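You operate a simulated robot arm through the tools that you are given. There is no shell and no other tool.

You run a simulated robot arm. Do the job below in one go: nothing can be reset, and whatever is moved stays where it is left.

Task
Degas the cream cup in the steel pot till its froth is gone.
Fine: park the lid on the black mat; then lid on, vent shut, pump on; stop the pump then and leave the vent shut. Set down upright: cream cup.

It is judged by the outcome, as a careful person would: the job done as asked, and still so three seconds after it is handed in. It fails if anything else is knocked over, pushed out of place, dropped, spilled or broken. A push-on lid holds only when it is set on centred and level and pressed home; a screw cap is set on level and turned clockwise until tight.

Robot
A 7-joint arm with a three-finger gripper, fixed in place. Base frame: the origin is at the foot of the arm, x ahead of it, y to its left, z up. Units: m, degrees, N and s.
With the tool pointing down near the work surface it reaches from about 0.48 to 0.94 m from the base axis. Its first joint turns from -166.0 to 166.0 degrees. Payload 2.69 kg.
The TCP is the grasp point between the finger pads, 0.029 m short of the fingertips. In the tool frame z runs along the fingers and y along their closing line. Largest opening 0.12 m; the body of the gripper starts 0.078 m behind the TCP.
Orientation is that of the tool frame in the base frame, as [roll, pitch, yaw] about the fixed x, y, z axes, in that order (R = Rz(yaw) Ry(pitch) Rx(roll)). With the fingers straight down and closing along the base's y, the tool's x points along the base's -x, its y along +y and its z along -z.

Tools
- The arm moves only by the tool step_arm. Its argument "series" is a list of rows, each an object (a shift or turn left out is 0, a gripper value left out holds the last) with "travel": the shift along the base's x, y, z in cm, a list of three; "turn": the turn, a rotation vector about the base's x, y, z in degrees, a list of three. In form: [{"travel": [dx, dy, dz], "turn": [wx, wy, wz]}, ...]. A call has 1 to 20 rows; each row shifts and turns the commanded pose from where the row before left it. "claw" is the finger opening in cm, from 0 to 12, set as the call begins (left out, the last holds). Rows are played at 5 a second. More than 0.05 m and 8.6 degrees between two rows, or a gripper value outside its range, and nothing of the call is played. A pose out of reach is approached as far as the arm can. The call stops where the force on the tool passes 40 N (or 10 N more than at its start, if that is more) or the arm is blocked; 0.2 s more then pass. The fingers move at their own pace and stop on an object; they squeeze with about 26 N. The grip force told is the motor's: it shows also when the fingers shut on nothing. Time passes only in rows, and 0.2 s behind the last, so rows that do not move let the fingers close. The reply holds the time, the measured pose of the TCP, the force on the tool along the base axes, the opening and the grip force, in the units named above and with some noise, with the torque about the TCP (base axes, N m) and any sound that the robot's microphone picked up.
- Cameras (640 x 400 px; columns grow to the right, rows downward): "scene" is fixed at [0.4009, -0.6515, 1.4841]; the picture's right is [0.44, 0.90, 0.00], its down [0.78, -0.39, -0.50] and it looks along [-0.44, 0.22, -0.87] (base axes); focal length 256 px, centre (320, 200). "wrist" rides on the gripper at [0.063, 0, -0.104] in the tool frame; the picture's right is [0.01, 1.00, 0.00], its down [-0.83, 0.00, -0.56] and it looks along [-0.56, 0.00, 0.83] (tool axes); focal length 275 px, centre (320, 200). There is no depth. A picture from a camera that has moved, and an enlarged one, comes with that camera's place and axes in the base frame and with its lens.
- get_image(camera): a new picture of that camera. The clock stands still meanwhile.
- move_column(by): slides the trunk up (or, below 0, down) by that many m; the arm rides with it, the base frame stays. It gives what a move gives, with no picture.
- inspect(camera, box): a new picture of the part [left, top, right, bottom] of that camera's present view, enlarged. The clock stands still meanwhile.
- close_job(): hands the job in; it is judged then, once.

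Places have to be worked out from the pictures, the camera data and where the tool is seen. Open the gripper and draw the arm clear of the work before you hand the job in, unless the task says otherwise.

The tools are called after ">>>" as a command line: name --argument value ..., lists and objects as JSON in quotes. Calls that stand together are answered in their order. step_arm: Moves the arm, as the interface text tells. Its arguments: {"type":"object","properties":{"series":{"type":"array","items":{"type":"object","properties":{"travel":{"type":"array","items":{"type":"number"}},"turn":{"type":"array","items":{"type":"number"}}}}},"claw":{"type":"number"}},"required":["series"]} The other tools are called the same way: move_column (by) slides the trunk up or down; get_image (camera) takes a picture; inspect (camera, box) takes an enlarged picture of a part of a camera's view; close_job () hands the job in.

At the start:

```text
time_s: 0.0
tool_pos: [0.2277, -0.4546, 1.2076]
tcp_rot: [180.0, 0.0, 179.9]
contact_force: [0.3, 0.1, -0.5]
moment: [0.03, -0.02, -0.01]
gripper_width: 0.1201
grasp_force: 0.1
trunk travel left (down, up): [-0.5, 0.086]
```

scene: 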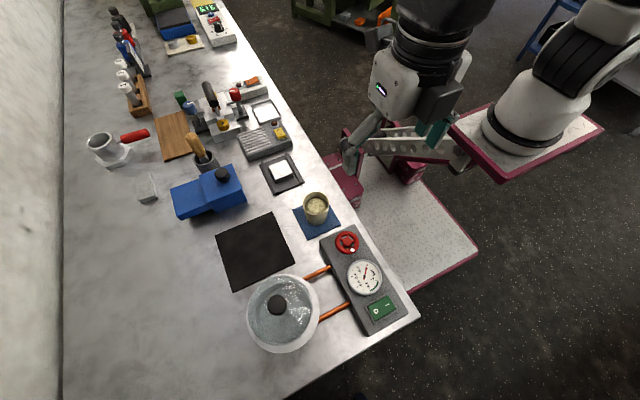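
wrist: 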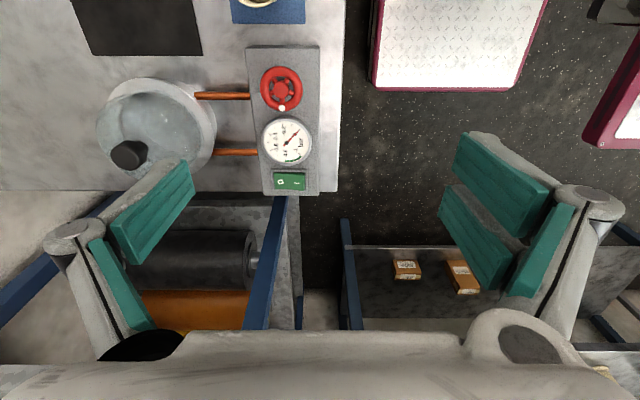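

I start by looking closely at the work area from both cameras to locate the pot, the control panel, the cup and the mats.

>>> inspect --camera "scene" --box '[200, 170, 440, 370]'

>>> inspect --camera "wrist" --box '[60, 0, 360, 200]'

>>> inspect --camera "scene" --box '[320, 220, 420, 340]'

```text
2.00 times, centred on (320, 270) of scene
camera zoom: at [0.4009, -0.6515, 1.4841], right [0.44, 0.9, 0.0], down [0.78, -0.39, -0.5], along [-0.44, 0.22, -0.87], focal length 511 px, centre (320, 60)
```

zoom: 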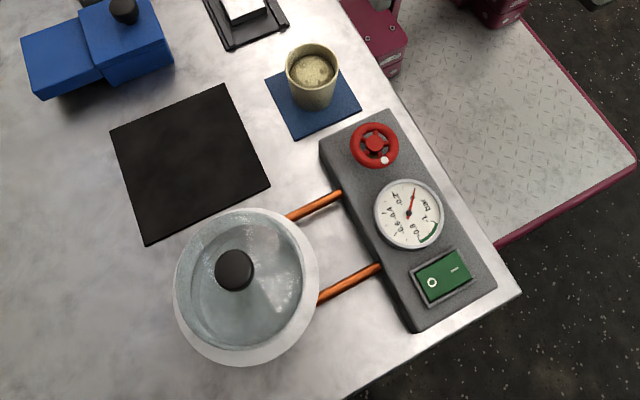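

```text
2.00 times, centred on (210, 100) of wrist
camera zoom: at [0.1655, -0.4544, 1.3118], right [-0.01, 1.0, 0.0], down [0.83, 0.0, 0.56], along [0.56, 0.0, -0.83], focal length 551 px, centre (540, 400)
```

zoom: 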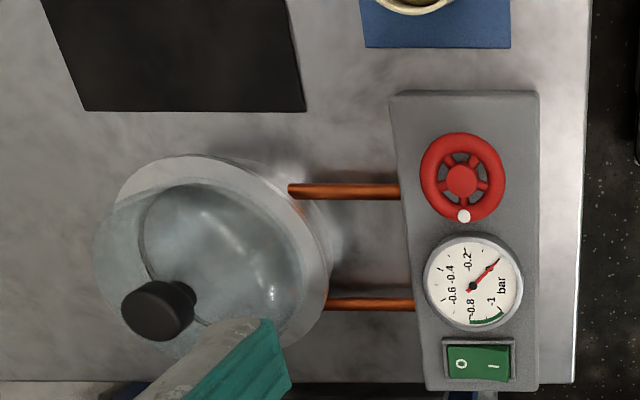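

```text
3.33 times, centred on (370, 280) of scene
camera zoom: at [0.4009, -0.6515, 1.4841], right [0.44, 0.9, 0.0], down [0.78, -0.39, -0.5], along [-0.44, 0.22, -0.87], focal length 852 px, centre (153, -67)
```

zoom: 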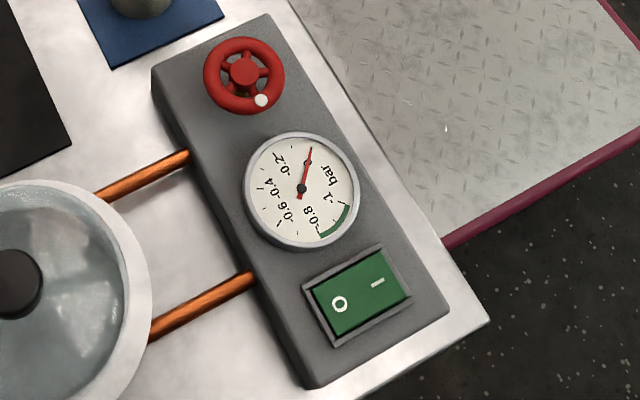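

From the two views I judge: lid knob about (0.311, -0.690, top z≈1.00), vent wheel about (0.245, -0.506, 0.94), black mat centre about (0.139, -0.705), bench z≈0.87. I move the tool high above the pot to look closer.

>>> step_arm --series '[{"travel": [1.2, -4, -0.8]}, {"travel": [1.2, -4, -0.8]}, {"travel": [1.2, -4, -0.8]}, {"travel": [1.2, -4, -0.8]}, {"travel": [1.2, -4, -0.8]}, {"travel": [1.2, -3, -0.8]}]'

```text
time_s: 1.4
tool_pos: [0.3001, -0.6841, 1.1597]
tcp_rot: [180.0, 0.0, 180.0]
contact_force: [-1.0, 1.0, 0.8]
moment: [-0.07, -0.02, 0.04]
gripper_width: 0.1198
grasp_force: 0.0
trunk travel left (down, up): [-0.5, 0.086]
```

The tool is now roughly above the pot. I take wrist and scene pictures to refine the knob and lid positions.

>>> get_image --camera "wrist"

>>> get_image --camera "scene"

```text
taken
camera wrist: at [0.2365, -0.6831, 1.264], right [-0.01, 1.0, 0.0], down [0.83, 0.0, 0.56], along [0.56, 0.0, -0.83], focal length 275 px, centre (320, 200)
```

wrist: 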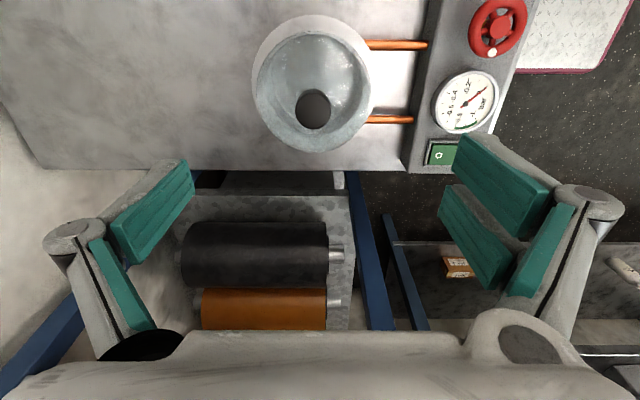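

```text
taken
```

scene: 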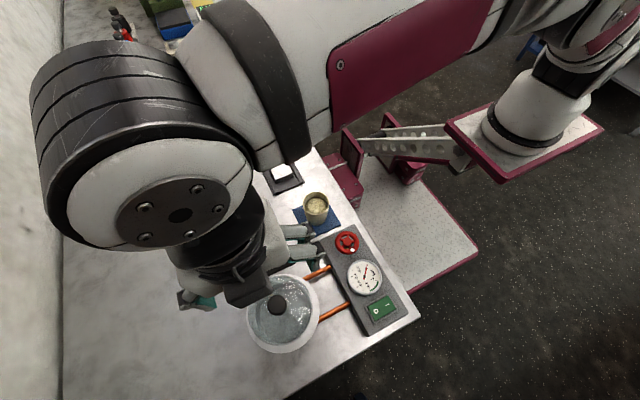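

The knob projects to about (0.312, -0.690) again, matching the earlier estimate. I zoom on the pot and the panel to judge the lid's height and rim.

>>> inspect --camera "wrist" --box '[230, 0, 390, 160]'

>>> inspect --camera "scene" --box '[235, 260, 335, 360]'

>>> inspect --camera "scene" --box '[285, 180, 345, 240]'

```text
2.50 times, centred on (310, 80) of wrist
camera zoom: at [0.2365, -0.6831, 1.264], right [-0.01, 1.0, 0.0], down [0.83, 0.0, 0.56], along [0.56, 0.0, -0.83], focal length 688 px, centre (345, 500)
```

zoom: 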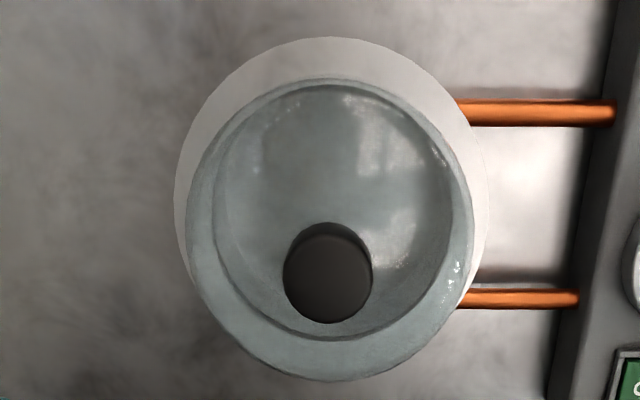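

```text
4.00 times, centred on (285, 310) of scene
camera zoom: at [0.4009, -0.6515, 1.4841], right [0.44, 0.9, 0.0], down [0.78, -0.39, -0.5], along [-0.44, 0.22, -0.87], focal length 1022 px, centre (460, -240)
```

zoom: 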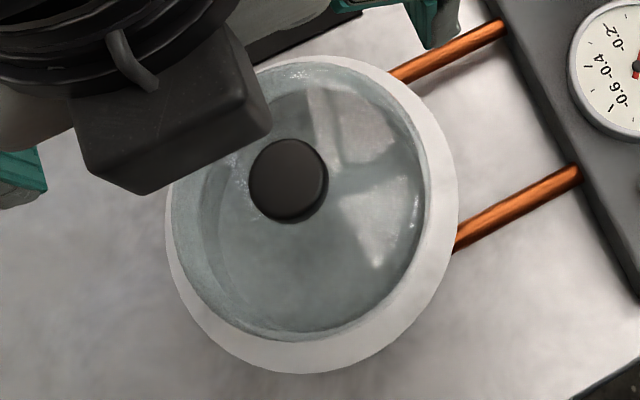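

```text
6.67 times, centred on (315, 210) of scene
camera zoom: at [0.4009, -0.6515, 1.4841], right [0.44, 0.9, 0.0], down [0.78, -0.39, -0.5], along [-0.44, 0.22, -0.87], focal length 1704 px, centre (353, 133)
```

zoom: 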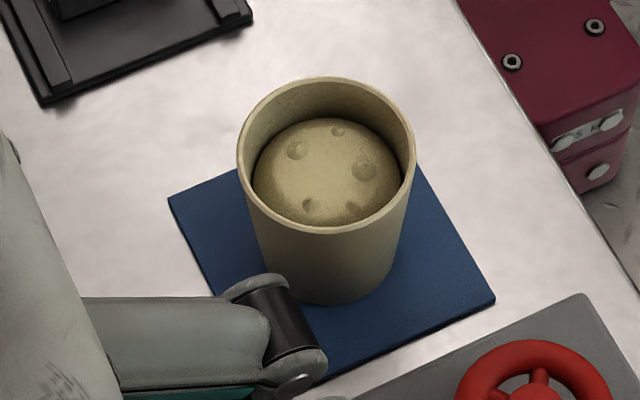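

The lid's outer glass rim appears at about z≈0.966 (r≈0.06) with a wider white pot ring lower at z≈0.93; I want a side view. I back off toward -x and tilt the tool 30° so the wrist camera looks at the pot more horizontally.

>>> step_arm --series '[{"travel": [-3.2, -0.1, -1.2], "turn": [0, -5, 0]}, {"travel": [-3.2, -0.1, -1.2], "turn": [0, -5, 0]}, {"travel": [-3.2, -0.1, -1.2], "turn": [0, -5, 0]}, {"travel": [-3.2, -0.1, -1.2], "turn": [0, -6, 0]}, {"travel": [-3.2, -0.1, -1.2], "turn": [0, -6, 0]}, {"travel": [-3.0, -0.1, -1.2], "turn": [0, -6, 0]}, {"travel": [0, 0, -1.2], "turn": [0, -6, 0]}]'

>>> get_image --camera "wrist"

```text
time_s: 3.0
tool_pos: [0.1095, -0.6918, 1.076]
tcp_rot: [-180.0, 39.1, -179.8]
contact_force: [-0.4, 0.0, 0.6]
moment: [-0.01, 0.0, 0.02]
gripper_width: 0.1199
grasp_force: 0.1
trunk travel left (down, up): [-0.5, 0.086]
```

```text
taken
camera wrist: at [-0.005, -0.6905, 1.1175], right [0.0, 1.0, 0.0], down [0.3, 0.01, 0.96], along [0.96, 0.0, -0.3], focal length 275 px, centre (320, 200)
```

wrist: 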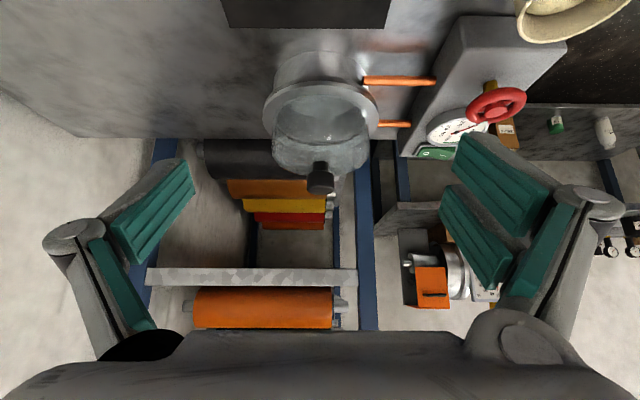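

Now there's a clear side view; I enlarge the pot (the picture is upside down: up in the world is down here).

>>> inspect --camera "wrist" --box '[250, 30, 410, 210]'

>>> inspect --camera "wrist" --box '[400, 0, 640, 180]'

```text
2.22 times, centred on (330, 120) of wrist
camera zoom: at [-0.005, -0.6905, 1.1175], right [0.0, 1.0, 0.0], down [0.3, 0.01, 0.96], along [0.96, 0.0, -0.3], focal length 612 px, centre (298, 378)
```

zoom: 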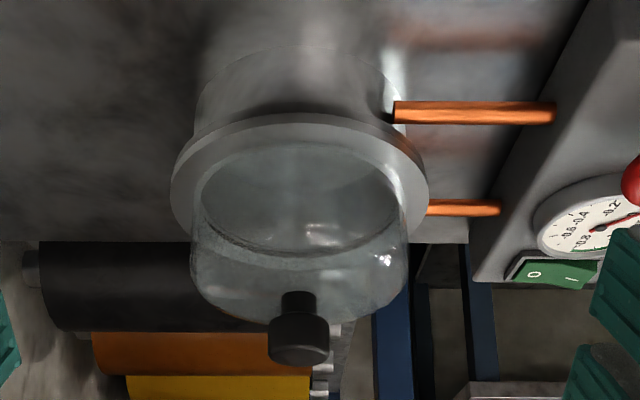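

```text
2.22 times, centred on (520, 90) of wrist
camera zoom: at [-0.005, -0.6905, 1.1175], right [0.0, 1.0, 0.0], down [0.3, 0.01, 0.96], along [0.96, 0.0, -0.3], focal length 612 px, centre (-124, 444)
```

zoom: 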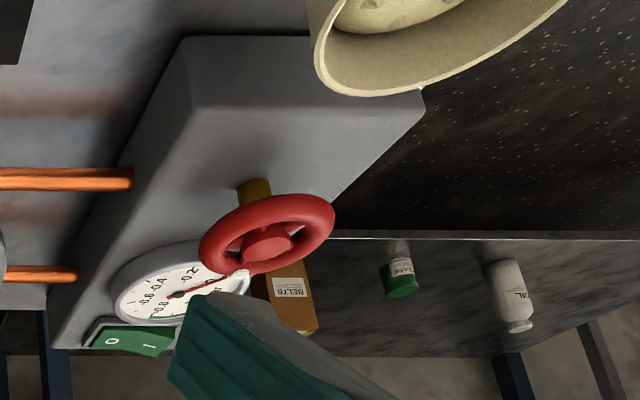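

This shows the pot as a cylinder with a flange, with a glass bell lid standing on it and a knob on a short stem. I zoom more on the knob and the seat for exact heights.

>>> inspect --camera "wrist" --box '[290, 130, 360, 210]'

>>> inspect --camera "wrist" --box '[250, 40, 390, 140]'

```text
5.00 times, centred on (325, 170) of wrist
camera zoom: at [-0.005, -0.6905, 1.1175], right [0.0, 1.0, 0.0], down [0.3, 0.01, 0.96], along [0.96, 0.0, -0.3], focal length 1376 px, centre (295, 350)
```

zoom: 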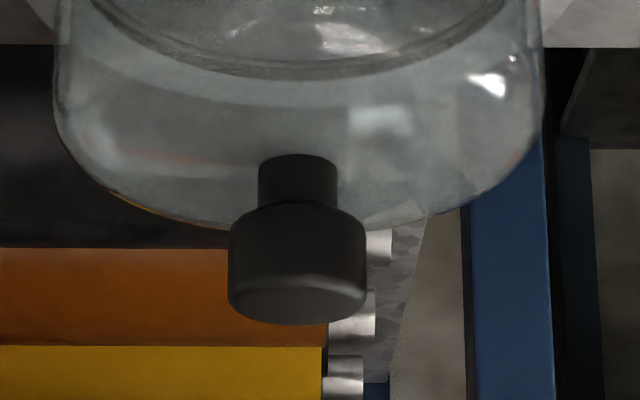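

```text
4.00 times, centred on (320, 90) of wrist
camera zoom: at [-0.005, -0.6905, 1.1175], right [0.0, 1.0, 0.0], down [0.3, 0.01, 0.96], along [0.96, 0.0, -0.3], focal length 1101 px, centre (320, 640)
```

zoom: 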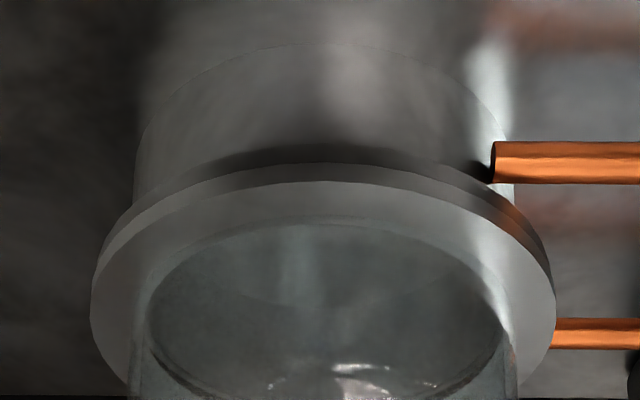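

Knob body spans about z 0.987–1.008 (r≈0.017), glass top about 0.97, flange about 0.93. Next I swing the camera around (90° about z) to look at the cream cup from the -y side and measure its height and place.

>>> step_arm --series '[{"travel": [0.2, 0, 0.3], "turn": [0, 0, 8]}, {"travel": [0.2, 0, 0.3], "turn": [0, 0, 8]}, {"travel": [0.2, 0, 0], "turn": [0, 0, 8]}, {"travel": [0.2, 0, 0], "turn": [0, 0, 8]}, {"travel": [0.2, 0, 0], "turn": [0, 0, 8]}, {"travel": [0.2, 0, 0], "turn": [0, 0, 8]}, {"travel": [0.2, 0, 0], "turn": [0, 0, 8]}, {"travel": [0.2, 0, 0], "turn": [0, 0, 8]}, {"travel": [0.2, 0, 0], "turn": [0, 0, 8]}, {"travel": [0.2, 0, 0], "turn": [0, 0, 8]}, {"travel": [0, 0, 0], "turn": [0, 0, 8]}]'

>>> get_image --camera "wrist"

```text
time_s: 5.4
tool_pos: [0.13, -0.6227, 1.0935]
tcp_rot: [-179.7, 38.9, -139.9]
contact_force: [-0.6, -0.1, -0.5]
moment: [0.01, 0.01, 0.0]
gripper_width: 0.1203
grasp_force: 0.1
out of reach, approached as far as the arm can: row 1, 2, 3, 4, 5, 6, 7, 8, 9, 10, 11
trunk travel left (down, up): [-0.5, 0.086]
```

```text
taken
camera wrist: at [0.0424, -0.6953, 1.135], right [-0.65, 0.76, -0.01], down [0.23, 0.2, 0.95], along [0.73, 0.61, -0.3], focal length 275 px, centre (320, 200)
```

wrist: 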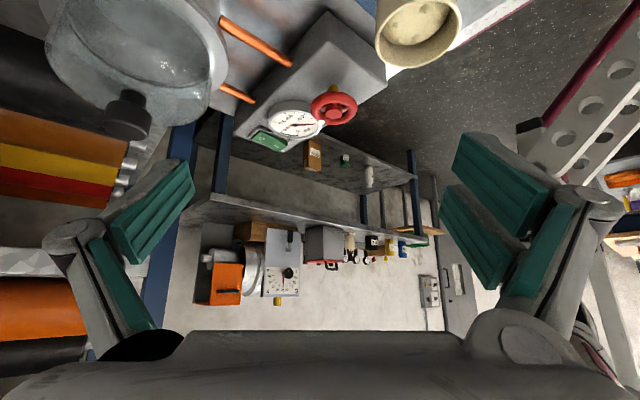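

The tilted reach limits stopped the turn partway. I send an idle row to learn whether the commanded pose is re-based on the measured one.

>>> step_arm --series '[{"travel": [0, 0, 1], "turn": [0, 0, 0]}]'

```text
time_s: 5.8
tool_pos: [0.1316, -0.6218, 1.1032]
tcp_rot: [-179.7, 38.8, -139.9]
contact_force: [-0.1, -0.4, 0.1]
moment: [-0.03, 0.0, 0.01]
gripper_width: 0.1199
grasp_force: 0.1
trunk travel left (down, up): [-0.5, 0.086]
```

The command re-bases on the measured pose. I bring the tool back to vertical and yaw 180, over the cup area at z≈1.13, to view the cup.

>>> step_arm --series '[{"travel": [0, 0, 0.6], "turn": [-5.0, 5.94, 0]}, {"travel": [0, 0, 0.6], "turn": [-5.0, 5.94, 0]}, {"travel": [0, 0, 0.6], "turn": [-5.0, 5.94, 0]}, {"travel": [0, 0, 0.6], "turn": [-5.0, 5.94, 0]}, {"travel": [0, 0, 0.6], "turn": [-5.0, 5.94, 0]}, {"travel": [0.2, 1.0, 0], "turn": [0, 0, -8]}, {"travel": [0.2, 1.0, 0], "turn": [0, 0, -8]}, {"travel": [0.2, 1.0, 0], "turn": [0, 0, -8]}, {"travel": [0.2, 1.0, 0], "turn": [0, 0, -8]}, {"travel": [0.2, 1.0, 0], "turn": [0, 0, -8]}]'

>>> get_image --camera "wrist"

```text
time_s: 8.0
tool_pos: [0.1393, -0.5716, 1.1324]
tcp_rot: [-179.8, 0.0, 179.9]
contact_force: [0.6, -0.9, 0.2]
moment: [0.01, 0.03, -0.02]
gripper_width: 0.12
grasp_force: 0.0
trunk travel left (down, up): [-0.5, 0.086]
```

```text
taken
camera wrist: at [0.0768, -0.5713, 1.2374], right [0.0, 1.0, 0.0], down [0.83, 0.0, 0.56], along [0.56, 0.0, -0.83], focal length 275 px, centre (320, 200)
```

wrist: 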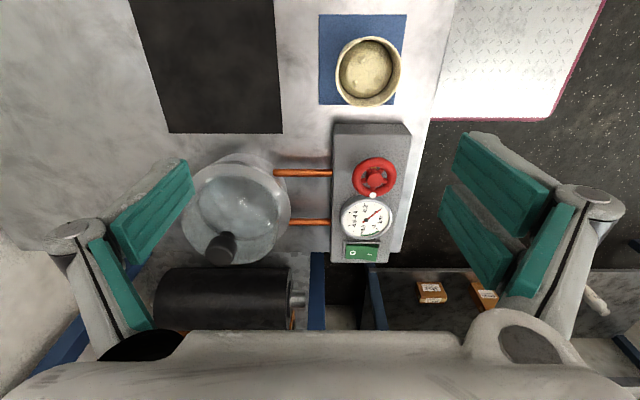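

The cup, panel and pot are all in view now; I zoom on the cup and on the panel for measurements.

>>> inspect --camera "wrist" --box '[300, 0, 440, 120]'

>>> inspect --camera "wrist" --box '[310, 110, 430, 270]'

>>> inspect --camera "wrist" --box '[170, 140, 320, 280]'

```text
3.33 times, centred on (370, 60) of wrist
camera zoom: at [0.0768, -0.5713, 1.2374], right [0.0, 1.0, 0.0], down [0.83, 0.0, 0.56], along [0.56, 0.0, -0.83], focal length 918 px, centre (153, 667)
```

zoom: 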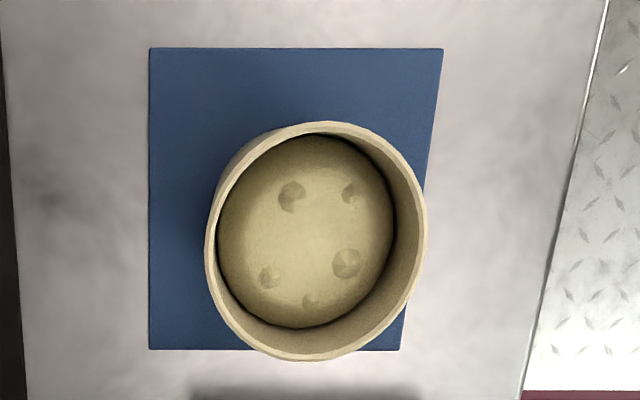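

```text
2.50 times, centred on (370, 190) of wrist
camera zoom: at [0.0768, -0.5713, 1.2374], right [0.0, 1.0, 0.0], down [0.83, 0.0, 0.56], along [0.56, 0.0, -0.83], focal length 688 px, centre (195, 225)
```

zoom: 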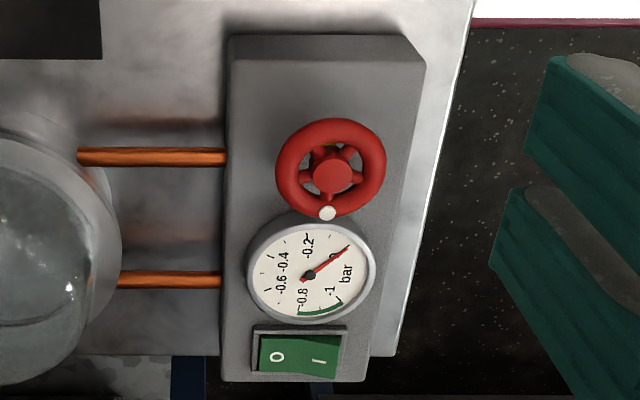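

```text
2.86 times, centred on (245, 210) of wrist
camera zoom: at [0.0768, -0.5713, 1.2374], right [0.0, 1.0, 0.0], down [0.83, 0.0, 0.56], along [0.56, 0.0, -0.83], focal length 786 px, centre (534, 171)
```

zoom: 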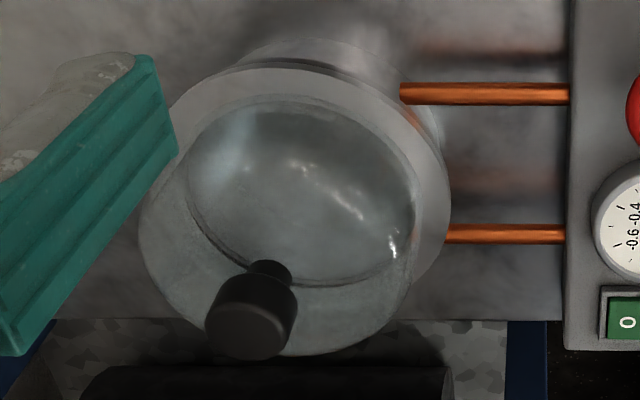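

Measurements: cup rim centre ≈(0.125, -0.524, 0.936), r≈0.033; wheel ≈(0.245, -0.505, 0.938), r≈0.027; rocker ≈(0.391, -0.505) with the "I" on the +y side; panel top ≈0.91. I now move above the lid knob with fingers opened to 6 cm.

>>> step_arm --claw 6 --series '[{"travel": [3.44, -2.36, -0.7]}, {"travel": [3.44, -2.36, -0.7]}, {"travel": [3.44, -2.36, -0.7]}, {"travel": [3.44, -2.36, -0.7]}, {"travel": [3.44, -2.36, -0.7]}, {"travel": [0, 0, -2.5]}, {"travel": [0, 0, -1.5]}, {"travel": [0, 0, 0]}]'

>>> get_image --camera "wrist"

>>> get_image --camera "scene"

```text
time_s: 9.8
tool_pos: [0.3116, -0.689, 1.0573]
tcp_rot: [-179.8, 0.0, -180.0]
contact_force: [0.8, -0.1, -0.2]
moment: [0.04, -0.01, -0.01]
gripper_width: 0.06
grasp_force: 0.0
trunk travel left (down, up): [-0.5, 0.086]
```

```text
taken
camera wrist: at [0.2487, -0.6888, 1.1618], right [-0.01, 1.0, 0.0], down [0.83, 0.01, 0.56], along [0.56, 0.0, -0.83], focal length 275 px, centre (320, 200)
```

wrist: 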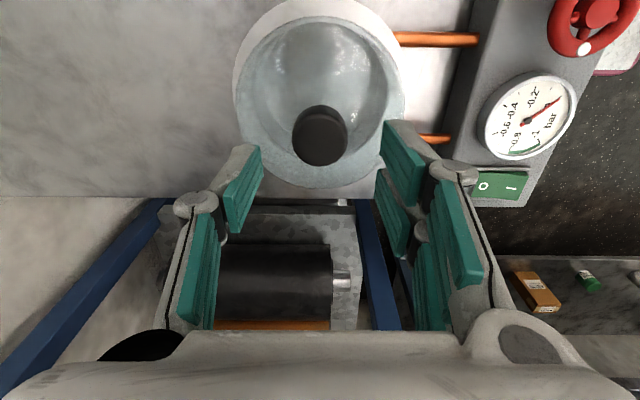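

```text
taken
```

scene: 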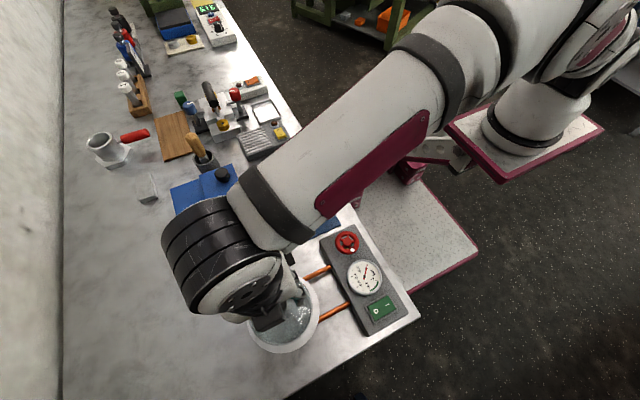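

I zoom to check the knob's alignment between the fingers.

>>> inspect --camera "wrist" --box '[240, 80, 400, 200]'

```text
3.33 times, centred on (320, 140) of wrist
camera zoom: at [0.2487, -0.6888, 1.1618], right [-0.01, 1.0, 0.0], down [0.83, 0.01, 0.56], along [0.56, 0.0, -0.83], focal length 918 px, centre (320, 400)
```

zoom: 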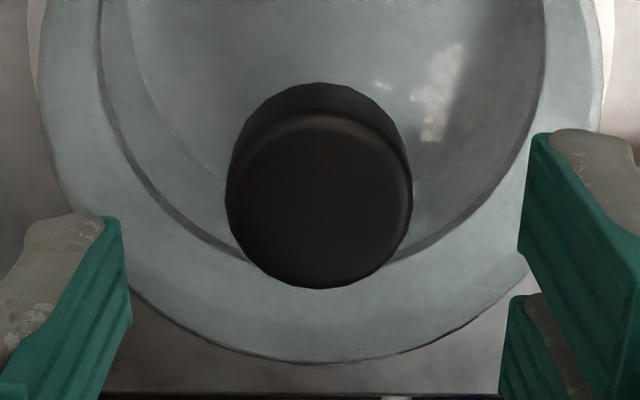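

Knob centre reads (0.311, -0.6886) with the TCP at (0.3116, -0.689): well aligned. I descend to z≈1.005, slowly at the end.

>>> step_arm --series '[{"travel": [0, 0, -1.5]}, {"travel": [0, 0, -1.5]}, {"travel": [0, 0, -1.0]}, {"travel": [0, 0, -0.5]}, {"travel": [0, 0, -0.5]}, {"travel": [0, 0, 0]}]'

>>> get_image --camera "wrist"

```text
time_s: 11.2
tool_pos: [0.3118, -0.691, 1.0078]
tcp_rot: [-179.8, 0.0, -179.8]
contact_force: [0.9, -0.3, 0.4]
moment: [0.01, -0.03, 0.0]
gripper_width: 0.0601
grasp_force: 0.0
trunk travel left (down, up): [-0.5, 0.086]
```

```text
taken
camera wrist: at [0.2488, -0.6894, 1.112], right [-0.01, 1.0, 0.0], down [0.83, 0.01, 0.56], along [0.56, 0.0, -0.83], focal length 275 px, centre (320, 200)
```

wrist: 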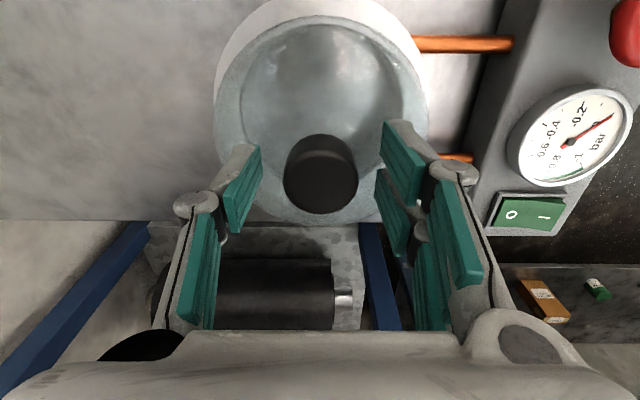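

The tips are at about z 0.979, below the knob body and above the glass. I close on the knob.

>>> step_arm --claw 2 --series '[{"travel": [0, 0, 0]}, {"travel": [0, 0, 0]}, {"travel": [0, 0, 0]}, {"travel": [0, 0, 0]}]'

```text
time_s: 12.2
tool_pos: [0.3125, -0.6897, 1.007]
tcp_rot: [-179.7, 0.1, -180.0]
contact_force: [0.0, 1.5, 1.1]
moment: [0.07, 0.05, -0.02]
gripper_width: 0.0326
grasp_force: 26.4
trunk travel left (down, up): [-0.5, 0.086]
```

The knob is held (opening 0.0326, 26 N). I lift gently straight up.

>>> step_arm --series '[{"travel": [0, 0, 0.3]}, {"travel": [0, 0, 0.4]}, {"travel": [0, 0, 0.8]}, {"travel": [0, 0, 1.5]}, {"travel": [0, 0, 2.0]}, {"travel": [0, 0, 0]}]'

>>> get_image --camera "wrist"

>>> get_image --camera "scene"

```text
time_s: 13.6
tool_pos: [0.3113, -0.6907, 1.0594]
tcp_rot: [-179.9, -0.1, -179.9]
contact_force: [-0.5, 0.3, -3.2]
moment: [-0.01, 0.02, -0.02]
gripper_width: 0.0328
grasp_force: 26.1
trunk travel left (down, up): [-0.5, 0.086]
```

```text
taken
camera wrist: at [0.2491, -0.6901, 1.1631], right [-0.01, 1.0, 0.0], down [0.83, 0.01, 0.56], along [0.56, 0.0, -0.83], focal length 275 px, centre (320, 200)
```

wrist: 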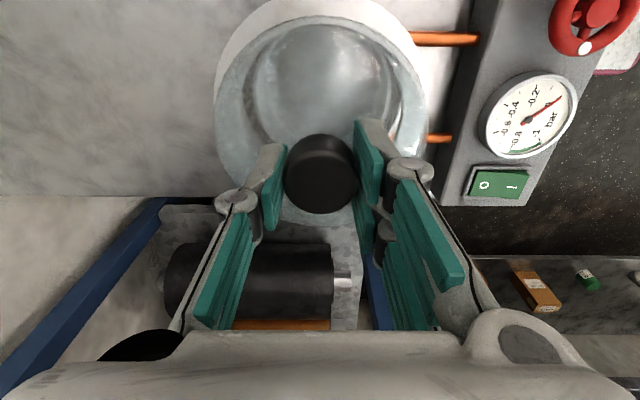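

```text
taken
```

scene: 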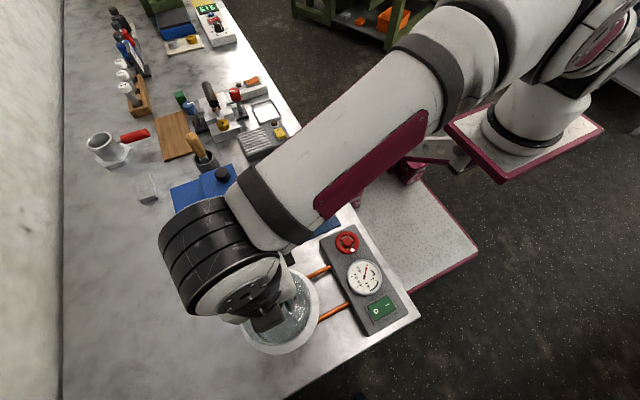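

The lid is off (about 3.3 N weight). I carry it level over to the black mat centre (0.139, -0.705), still high.

>>> step_arm --series '[{"travel": [-2, -0.2, 0.5]}, {"travel": [-3, -0.3, 0]}, {"travel": [-3.5, -0.3, 0]}, {"travel": [-3.5, -0.3, 0]}, {"travel": [-3.2, -0.3, 0]}, {"travel": [-2, 0, 0]}, {"travel": [0, 0, 0]}]'

>>> get_image --camera "wrist"

>>> get_image --camera "scene"

```text
time_s: 15.2
tool_pos: [0.141, -0.7045, 1.0646]
tcp_rot: [-179.8, 0.0, -179.9]
contact_force: [-0.5, 0.1, -3.3]
moment: [0.04, -0.02, 0.0]
gripper_width: 0.0327
grasp_force: 26.1
trunk travel left (down, up): [-0.5, 0.086]
```

```text
taken
camera wrist: at [0.0776, -0.7047, 1.1691], right [-0.01, 1.0, 0.0], down [0.83, 0.01, 0.56], along [0.56, 0.0, -0.83], focal length 275 px, centre (320, 200)
```

wrist: 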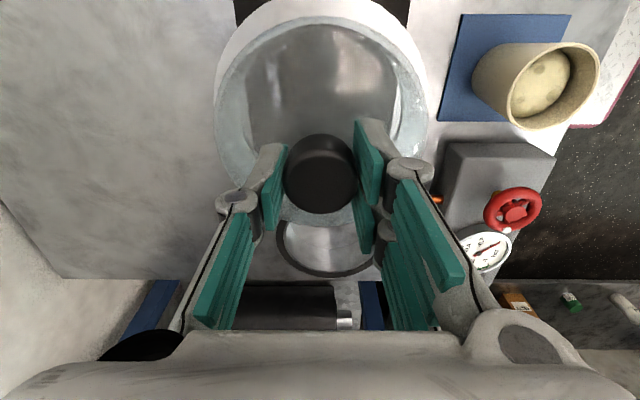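

```text
taken
```

scene: 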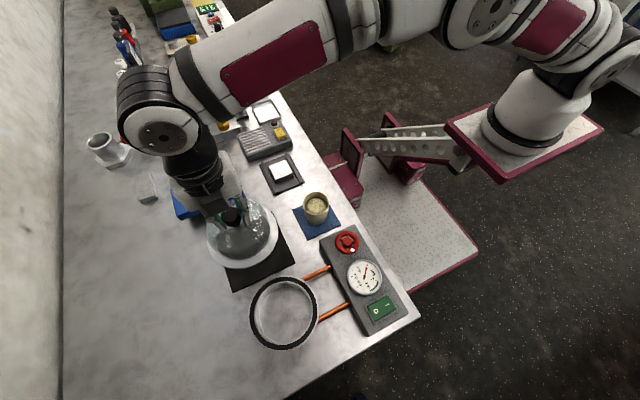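

Now I see the white flange belongs to the lid, and the pot has a dark gasket rim. I zoom to measure both.

>>> inspect --camera "scene" --box '[190, 180, 340, 360]'

>>> inspect --camera "scene" --box '[240, 260, 330, 360]'

>>> inspect --camera "wrist" --box '[200, 0, 440, 280]'

```text
2.22 times, centred on (265, 270) of scene
camera zoom: at [0.4009, -0.6515, 1.4841], right [0.44, 0.9, 0.0], down [0.78, -0.39, -0.5], along [-0.44, 0.22, -0.87], focal length 568 px, centre (442, 44)
```

zoom: 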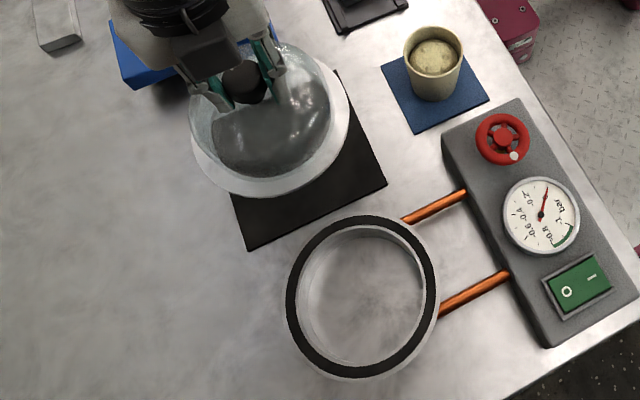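

```text
4.00 times, centred on (285, 310) of scene
camera zoom: at [0.4009, -0.6515, 1.4841], right [0.44, 0.9, 0.0], down [0.78, -0.39, -0.5], along [-0.44, 0.22, -0.87], focal length 1022 px, centre (460, -240)
```

zoom: 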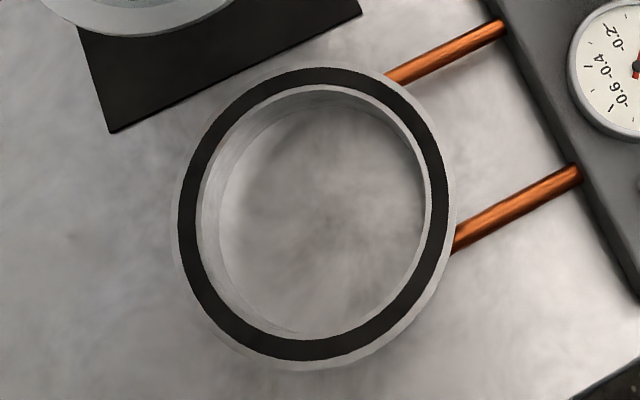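

```text
1.43 times, centred on (320, 140) of wrist
camera zoom: at [0.0776, -0.7047, 1.1691], right [-0.01, 1.0, 0.0], down [0.83, 0.01, 0.56], along [0.56, 0.0, -0.83], focal length 393 px, centre (320, 286)
```

zoom: 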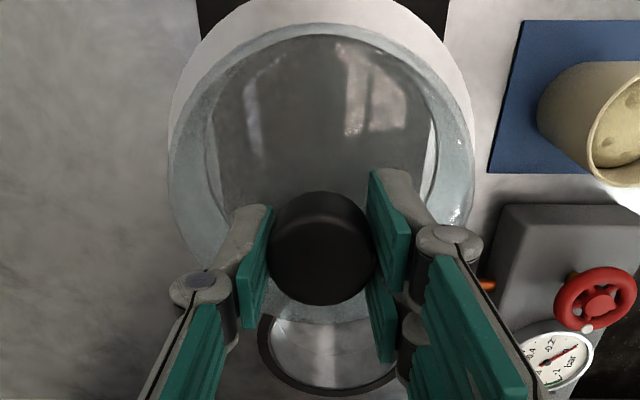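

The lid's flange underside looks to sit about 0.09–0.095 m below the TCP, so on the mat (z≈0.873) I expect touchdown near TCP z≈0.96–0.97. I descend to about 0.985 first, then feel for contact.

>>> step_arm --series '[{"travel": [0, 0, -2]}, {"travel": [0, 0, -2]}, {"travel": [0, 0, -2]}, {"travel": [0, 0, -1]}, {"travel": [0, 0, -0.5]}, {"travel": [0, 0, 0]}]'

>>> get_image --camera "scene"

```text
time_s: 16.6
tool_pos: [0.1413, -0.7051, 0.9875]
tcp_rot: [-179.9, 0.0, -179.9]
contact_force: [0.3, -0.6, -2.1]
moment: [-0.01, 0.0, -0.02]
gripper_width: 0.0326
grasp_force: 25.7
trunk travel left (down, up): [-0.5, 0.086]
```

```text
taken
```

scene: 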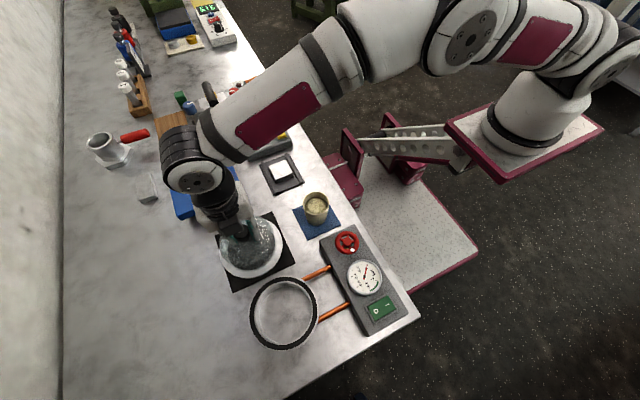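

The lid is centred over the mat, still clear. I lower in small steps.

>>> step_arm --series '[{"travel": [0, 0, -0.4]}, {"travel": [0, 0, -0.4]}, {"travel": [0, 0, -0.2]}, {"travel": [0, 0, -0.2]}, {"travel": [0, 0, 0]}]'

```text
time_s: 17.8
tool_pos: [0.1417, -0.7045, 0.9769]
tcp_rot: [-179.8, 0.0, -179.9]
contact_force: [-1.0, -0.2, -2.9]
moment: [0.01, 0.01, -0.02]
gripper_width: 0.0325
grasp_force: 26.4
trunk travel left (down, up): [-0.5, 0.086]
```

Still hanging free (-2.9 N). I continue down in 2 mm steps.

>>> step_arm --series '[{"travel": [0, 0, -0.2]}, {"travel": [0, 0, -0.2]}, {"travel": [0, 0, -0.2]}, {"travel": [0, 0, 0]}]'

```text
time_s: 18.8
tool_pos: [0.1398, -0.7056, 0.9695]
tcp_rot: [-179.8, 0.1, -179.9]
contact_force: [0.0, 0.3, -3.1]
moment: [-0.03, 0.0, 0.01]
gripper_width: 0.0327
grasp_force: 25.9
trunk travel left (down, up): [-0.5, 0.086]
```

No contact yet at 0.970; continue down.

>>> step_arm --series '[{"travel": [0, 0, -0.2]}, {"travel": [0, 0, -0.2]}, {"travel": [0, 0, 0]}]'

```text
time_s: 19.6
tool_pos: [0.1402, -0.7038, 0.9663]
tcp_rot: [-179.8, 0.1, -179.9]
contact_force: [0.4, 0.4, -2.3]
moment: [0.02, 0.02, 0.02]
gripper_width: 0.0328
grasp_force: 26.1
trunk travel left (down, up): [-0.5, 0.086]
```

>>> step_arm --series '[{"travel": [0, 0, -0.2]}, {"travel": [0, 0, 0]}]'

>>> inspect --camera "scene" --box '[200, 200, 310, 300]'

```text
time_s: 20.2
tool_pos: [0.1394, -0.704, 0.9644]
tcp_rot: [-179.8, 0.0, -179.9]
contact_force: [-0.1, 0.8, -3.3]
moment: [0.04, -0.02, 0.0]
gripper_width: 0.0325
grasp_force: 26.1
trunk travel left (down, up): [-0.5, 0.086]
```

```text
4.00 times, centred on (255, 250) of scene
camera zoom: at [0.4009, -0.6515, 1.4841], right [0.44, 0.9, 0.0], down [0.78, -0.39, -0.5], along [-0.44, 0.22, -0.87], focal length 1022 px, centre (580, 0)
```

zoom: 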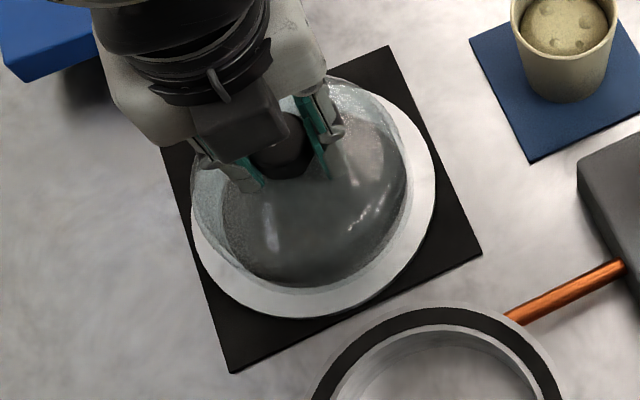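

The lid is still hanging free (-3.3 N) at TCP 0.964 and sits centred within the mat; I keep lowering by 2 mm steps.

>>> step_arm --series '[{"travel": [0, 0, -0.2]}, {"travel": [0, 0, -0.2]}, {"travel": [0, 0, 0]}]'

```text
time_s: 21.0
tool_pos: [0.1415, -0.705, 0.9613]
tcp_rot: [-179.8, -0.1, -180.0]
contact_force: [-0.9, -0.1, 0.7]
moment: [0.13, -0.15, 0.06]
gripper_width: 0.0325
grasp_force: 26.3
trunk travel left (down, up): [-0.5, 0.086]
```

Contact: the force went from -3.3 N to +0.7 N at TCP z≈0.961. The lid rests on the mat; I open the fingers to 6 cm and rise.

>>> step_arm --claw 6 --series '[{"travel": [0, 0, 0]}, {"travel": [0, 0, 0]}, {"travel": [0, 0, 0]}, {"travel": [0, 0, 1]}, {"travel": [0, 0, 2]}, {"travel": [0, 0, 4]}, {"travel": [0, 0, 4]}, {"travel": [0, 0, 3]}]'

>>> get_image --camera "wrist"

>>> get_image --camera "scene"

```text
time_s: 22.8
tool_pos: [0.1415, -0.7057, 1.1011]
tcp_rot: [-179.8, 0.0, -180.0]
contact_force: [0.0, -0.9, 0.1]
moment: [0.05, 0.0, 0.0]
gripper_width: 0.0604
grasp_force: 0.1
trunk travel left (down, up): [-0.5, 0.086]
```

```text
taken
camera wrist: at [0.078, -0.705, 1.206], right [-0.01, 1.0, 0.0], down [0.83, 0.01, 0.56], along [0.56, 0.0, -0.83], focal length 275 px, centre (320, 200)
```

wrist: 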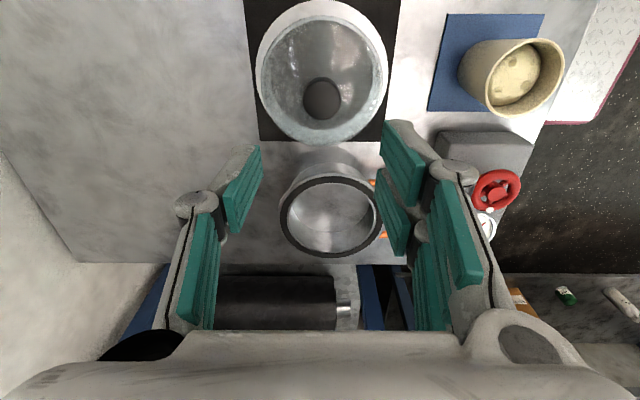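

```text
taken
```

scene: 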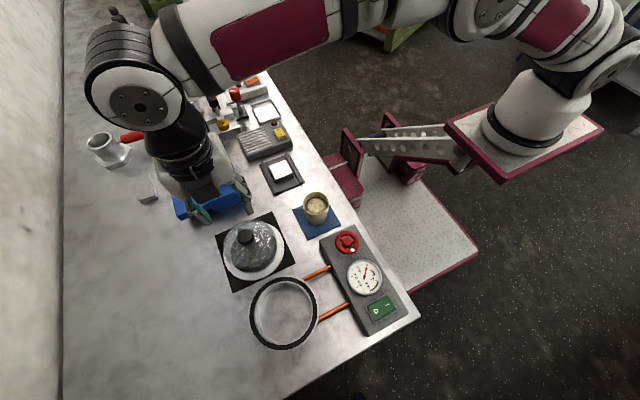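

The lid is parked on the mat. I zoom to measure the empty pot's rim centre and floor, and the cup's shape.

>>> inspect --camera "wrist" --box '[260, 130, 400, 270]'

>>> inspect --camera "wrist" --box '[420, 0, 600, 140]'

>>> inspect --camera "scene" --box '[230, 260, 340, 360]'

```text
2.86 times, centred on (330, 200) of wrist
camera zoom: at [0.078, -0.705, 1.206], right [-0.01, 1.0, 0.0], down [0.83, 0.01, 0.56], along [0.56, 0.0, -0.83], focal length 786 px, centre (291, 200)
```

zoom: 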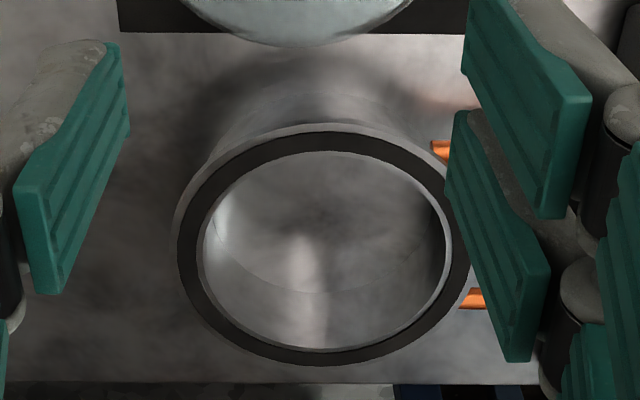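

```text
2.86 times, centred on (510, 70) of wrist
camera zoom: at [0.078, -0.705, 1.206], right [-0.01, 1.0, 0.0], down [0.83, 0.01, 0.56], along [0.56, 0.0, -0.83], focal length 786 px, centre (-223, 571)
```

zoom: 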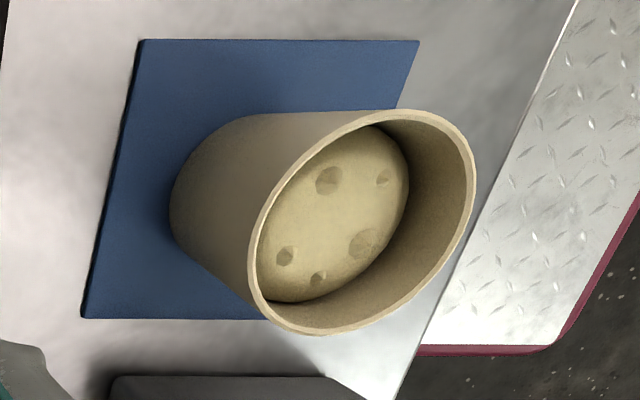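

```text
4.00 times, centred on (285, 310) of scene
camera zoom: at [0.4009, -0.6515, 1.4841], right [0.44, 0.9, 0.0], down [0.78, -0.39, -0.5], along [-0.44, 0.22, -0.87], focal length 1022 px, centre (460, -240)
```

zoom: 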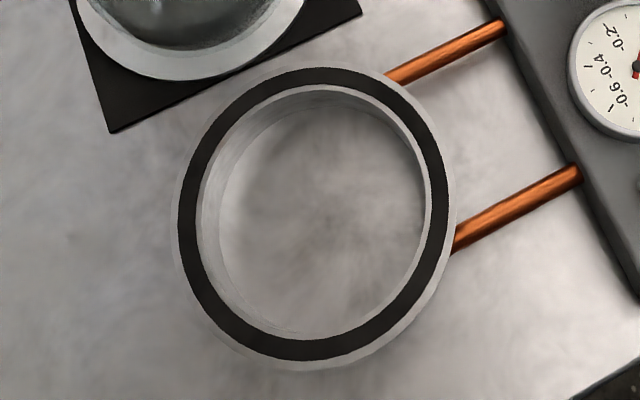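

Pot rim centre ≈(0.310, -0.689) with inner radius ≈0.057, rim z≈0.915; cup rim ≈(0.125, -0.523) at z≈0.94. I move above the cup with the fingers opened to 9.5 cm.

>>> step_arm --claw 9.5 --series '[{"travel": [-0.3, 3.6, -0.5]}, {"travel": [-0.3, 3.6, -0.5]}, {"travel": [-0.3, 3.6, -0.5]}, {"travel": [-0.3, 3.6, -0.5]}, {"travel": [-0.4, 3.8, -0.5]}, {"travel": [0, 0, -1]}, {"travel": [0, 0, 0]}]'

>>> get_image --camera "wrist"

```text
time_s: 24.4
tool_pos: [0.1256, -0.5219, 1.0647]
tcp_rot: [-179.9, 0.0, -180.0]
contact_force: [0.2, -0.7, 0.0]
moment: [0.0, 0.0, 0.01]
gripper_width: 0.0951
grasp_force: 0.1
trunk travel left (down, up): [-0.5, 0.086]
```

```text
taken
camera wrist: at [0.0617, -0.5212, 1.1687], right [-0.01, 1.0, 0.0], down [0.83, 0.01, 0.56], along [0.56, 0.0, -0.83], focal length 275 px, centre (320, 200)
```

wrist: 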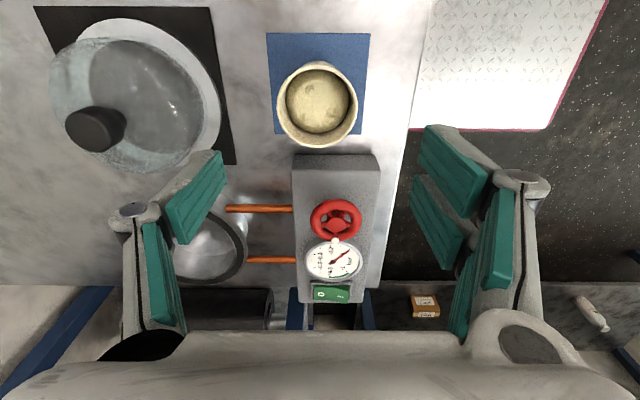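

I zoom on the cup to refine its rim centre relative to the tool.

>>> inspect --camera "wrist" --box '[250, 20, 390, 160]'

>>> inspect --camera "scene" --box '[270, 170, 360, 250]'

```text
2.86 times, centred on (320, 90) of wrist
camera zoom: at [0.0617, -0.5212, 1.1687], right [-0.01, 1.0, 0.0], down [0.83, 0.01, 0.56], along [0.56, 0.0, -0.83], focal length 786 px, centre (320, 514)
```

zoom: 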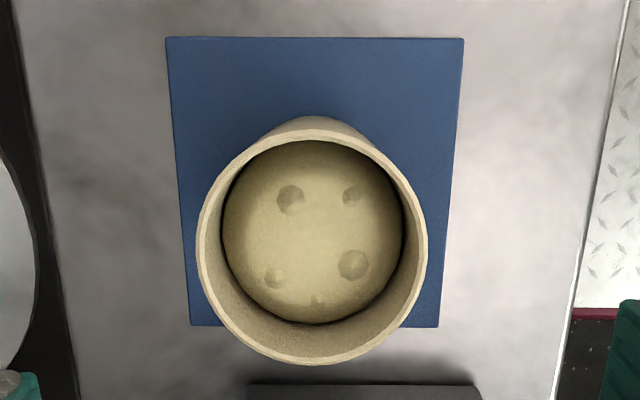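

```text
5.00 times, centred on (315, 210) of scene
camera zoom: at [0.4009, -0.6515, 1.4841], right [0.44, 0.9, 0.0], down [0.78, -0.39, -0.5], along [-0.44, 0.22, -0.87], focal length 1278 px, centre (345, 150)
```

zoom: 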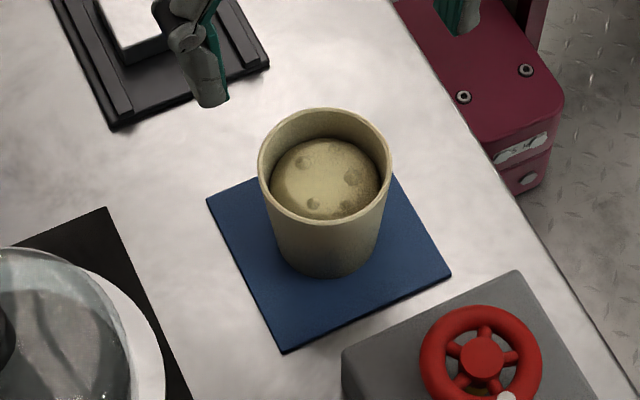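

Cup centre reads (0.127, -0.523), radius ≈0.033 at the rim, slightly tapered. I centre and lower the open fingers around it to TCP z≈0.93.

>>> step_arm --series '[{"travel": [0.1, -0.1, -3]}, {"travel": [0, 0, -3]}, {"travel": [0, 0, -3]}, {"travel": [0, 0, -2]}, {"travel": [0, 0, -1.5]}, {"travel": [0, 0, -0.8]}, {"travel": [0, 0, 0]}]'

>>> get_image --camera "wrist"

>>> inspect --camera "scene" --box '[260, 160, 370, 260]'

```text
time_s: 26.0
tool_pos: [0.1246, -0.525, 0.9315]
tcp_rot: [-179.8, 0.0, -179.8]
contact_force: [0.1, 0.3, 0.2]
moment: [-0.03, 0.0, -0.02]
gripper_width: 0.0951
grasp_force: 0.1
trunk travel left (down, up): [-0.5, 0.086]
```

```text
taken
camera wrist: at [0.0619, -0.5232, 1.0361], right [-0.01, 1.0, 0.0], down [0.83, 0.01, 0.56], along [0.56, 0.0, -0.83], focal length 275 px, centre (320, 200)
```

wrist: 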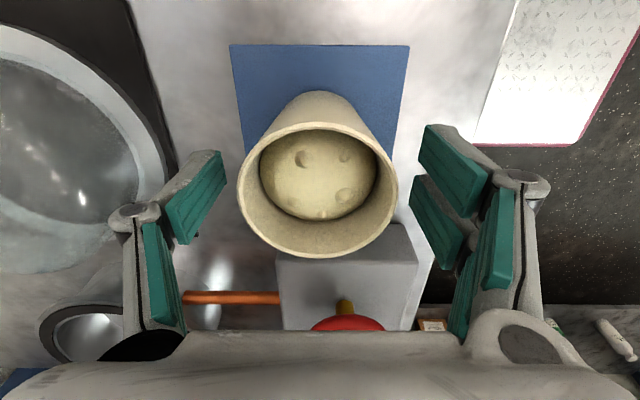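

```text
4.00 times, centred on (315, 210) of scene
camera zoom: at [0.4009, -0.6515, 1.4841], right [0.44, 0.9, 0.0], down [0.78, -0.39, -0.5], along [-0.44, 0.22, -0.87], focal length 1022 px, centre (340, 160)
```

zoom: 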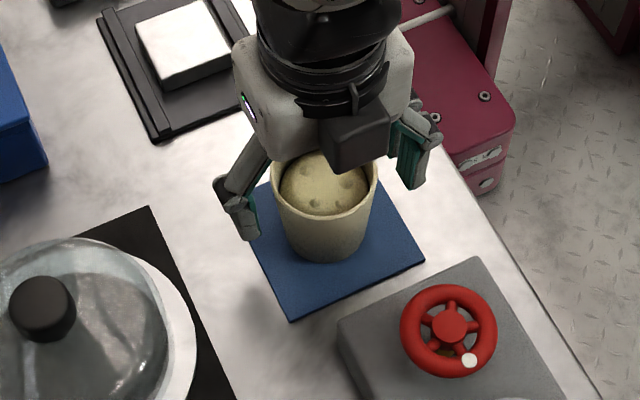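

The cup is about 2.5 mm further in +x than the TCP; I shift by that and close on the cup.

>>> step_arm --series '[{"travel": [0.25, 0.05, 0]}, {"travel": [0, 0, 0]}]'

>>> step_arm --claw 5 --series '[{"travel": [0, 0, 0]}, {"travel": [0, 0, 0]}, {"travel": [0, 0, 0]}, {"travel": [0, 0, 0]}]'

>>> get_image --camera "wrist"

```text
time_s: 26.6
tool_pos: [0.1271, -0.5245, 0.932]
tcp_rot: [-179.8, 0.0, -179.9]
contact_force: [0.2, -0.4, -0.1]
moment: [-0.01, -0.01, 0.0]
gripper_width: 0.0949
grasp_force: 0.1
trunk travel left (down, up): [-0.5, 0.086]
```

```text
time_s: 27.6
tool_pos: [0.1279, -0.5237, 0.932]
tcp_rot: [-179.7, 0.0, -179.9]
contact_force: [1.3, -0.5, 4.5]
moment: [0.11, -0.06, -0.03]
gripper_width: 0.0548
grasp_force: 26.2
trunk travel left (down, up): [-0.5, 0.086]
```

```text
taken
camera wrist: at [0.0644, -0.5228, 1.0363], right [-0.01, 1.0, 0.0], down [0.83, 0.01, 0.56], along [0.56, 0.0, -0.83], focal length 275 px, centre (320, 200)
```

wrist: 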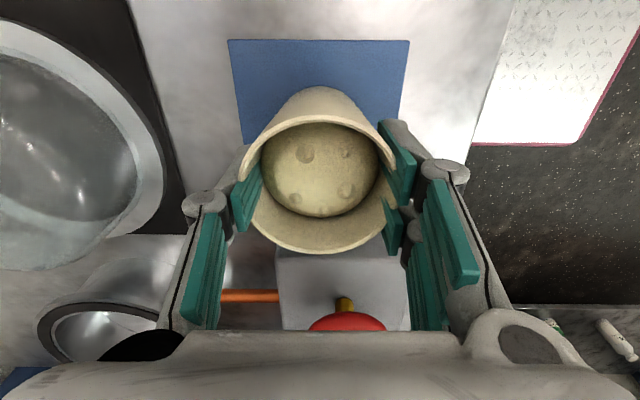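

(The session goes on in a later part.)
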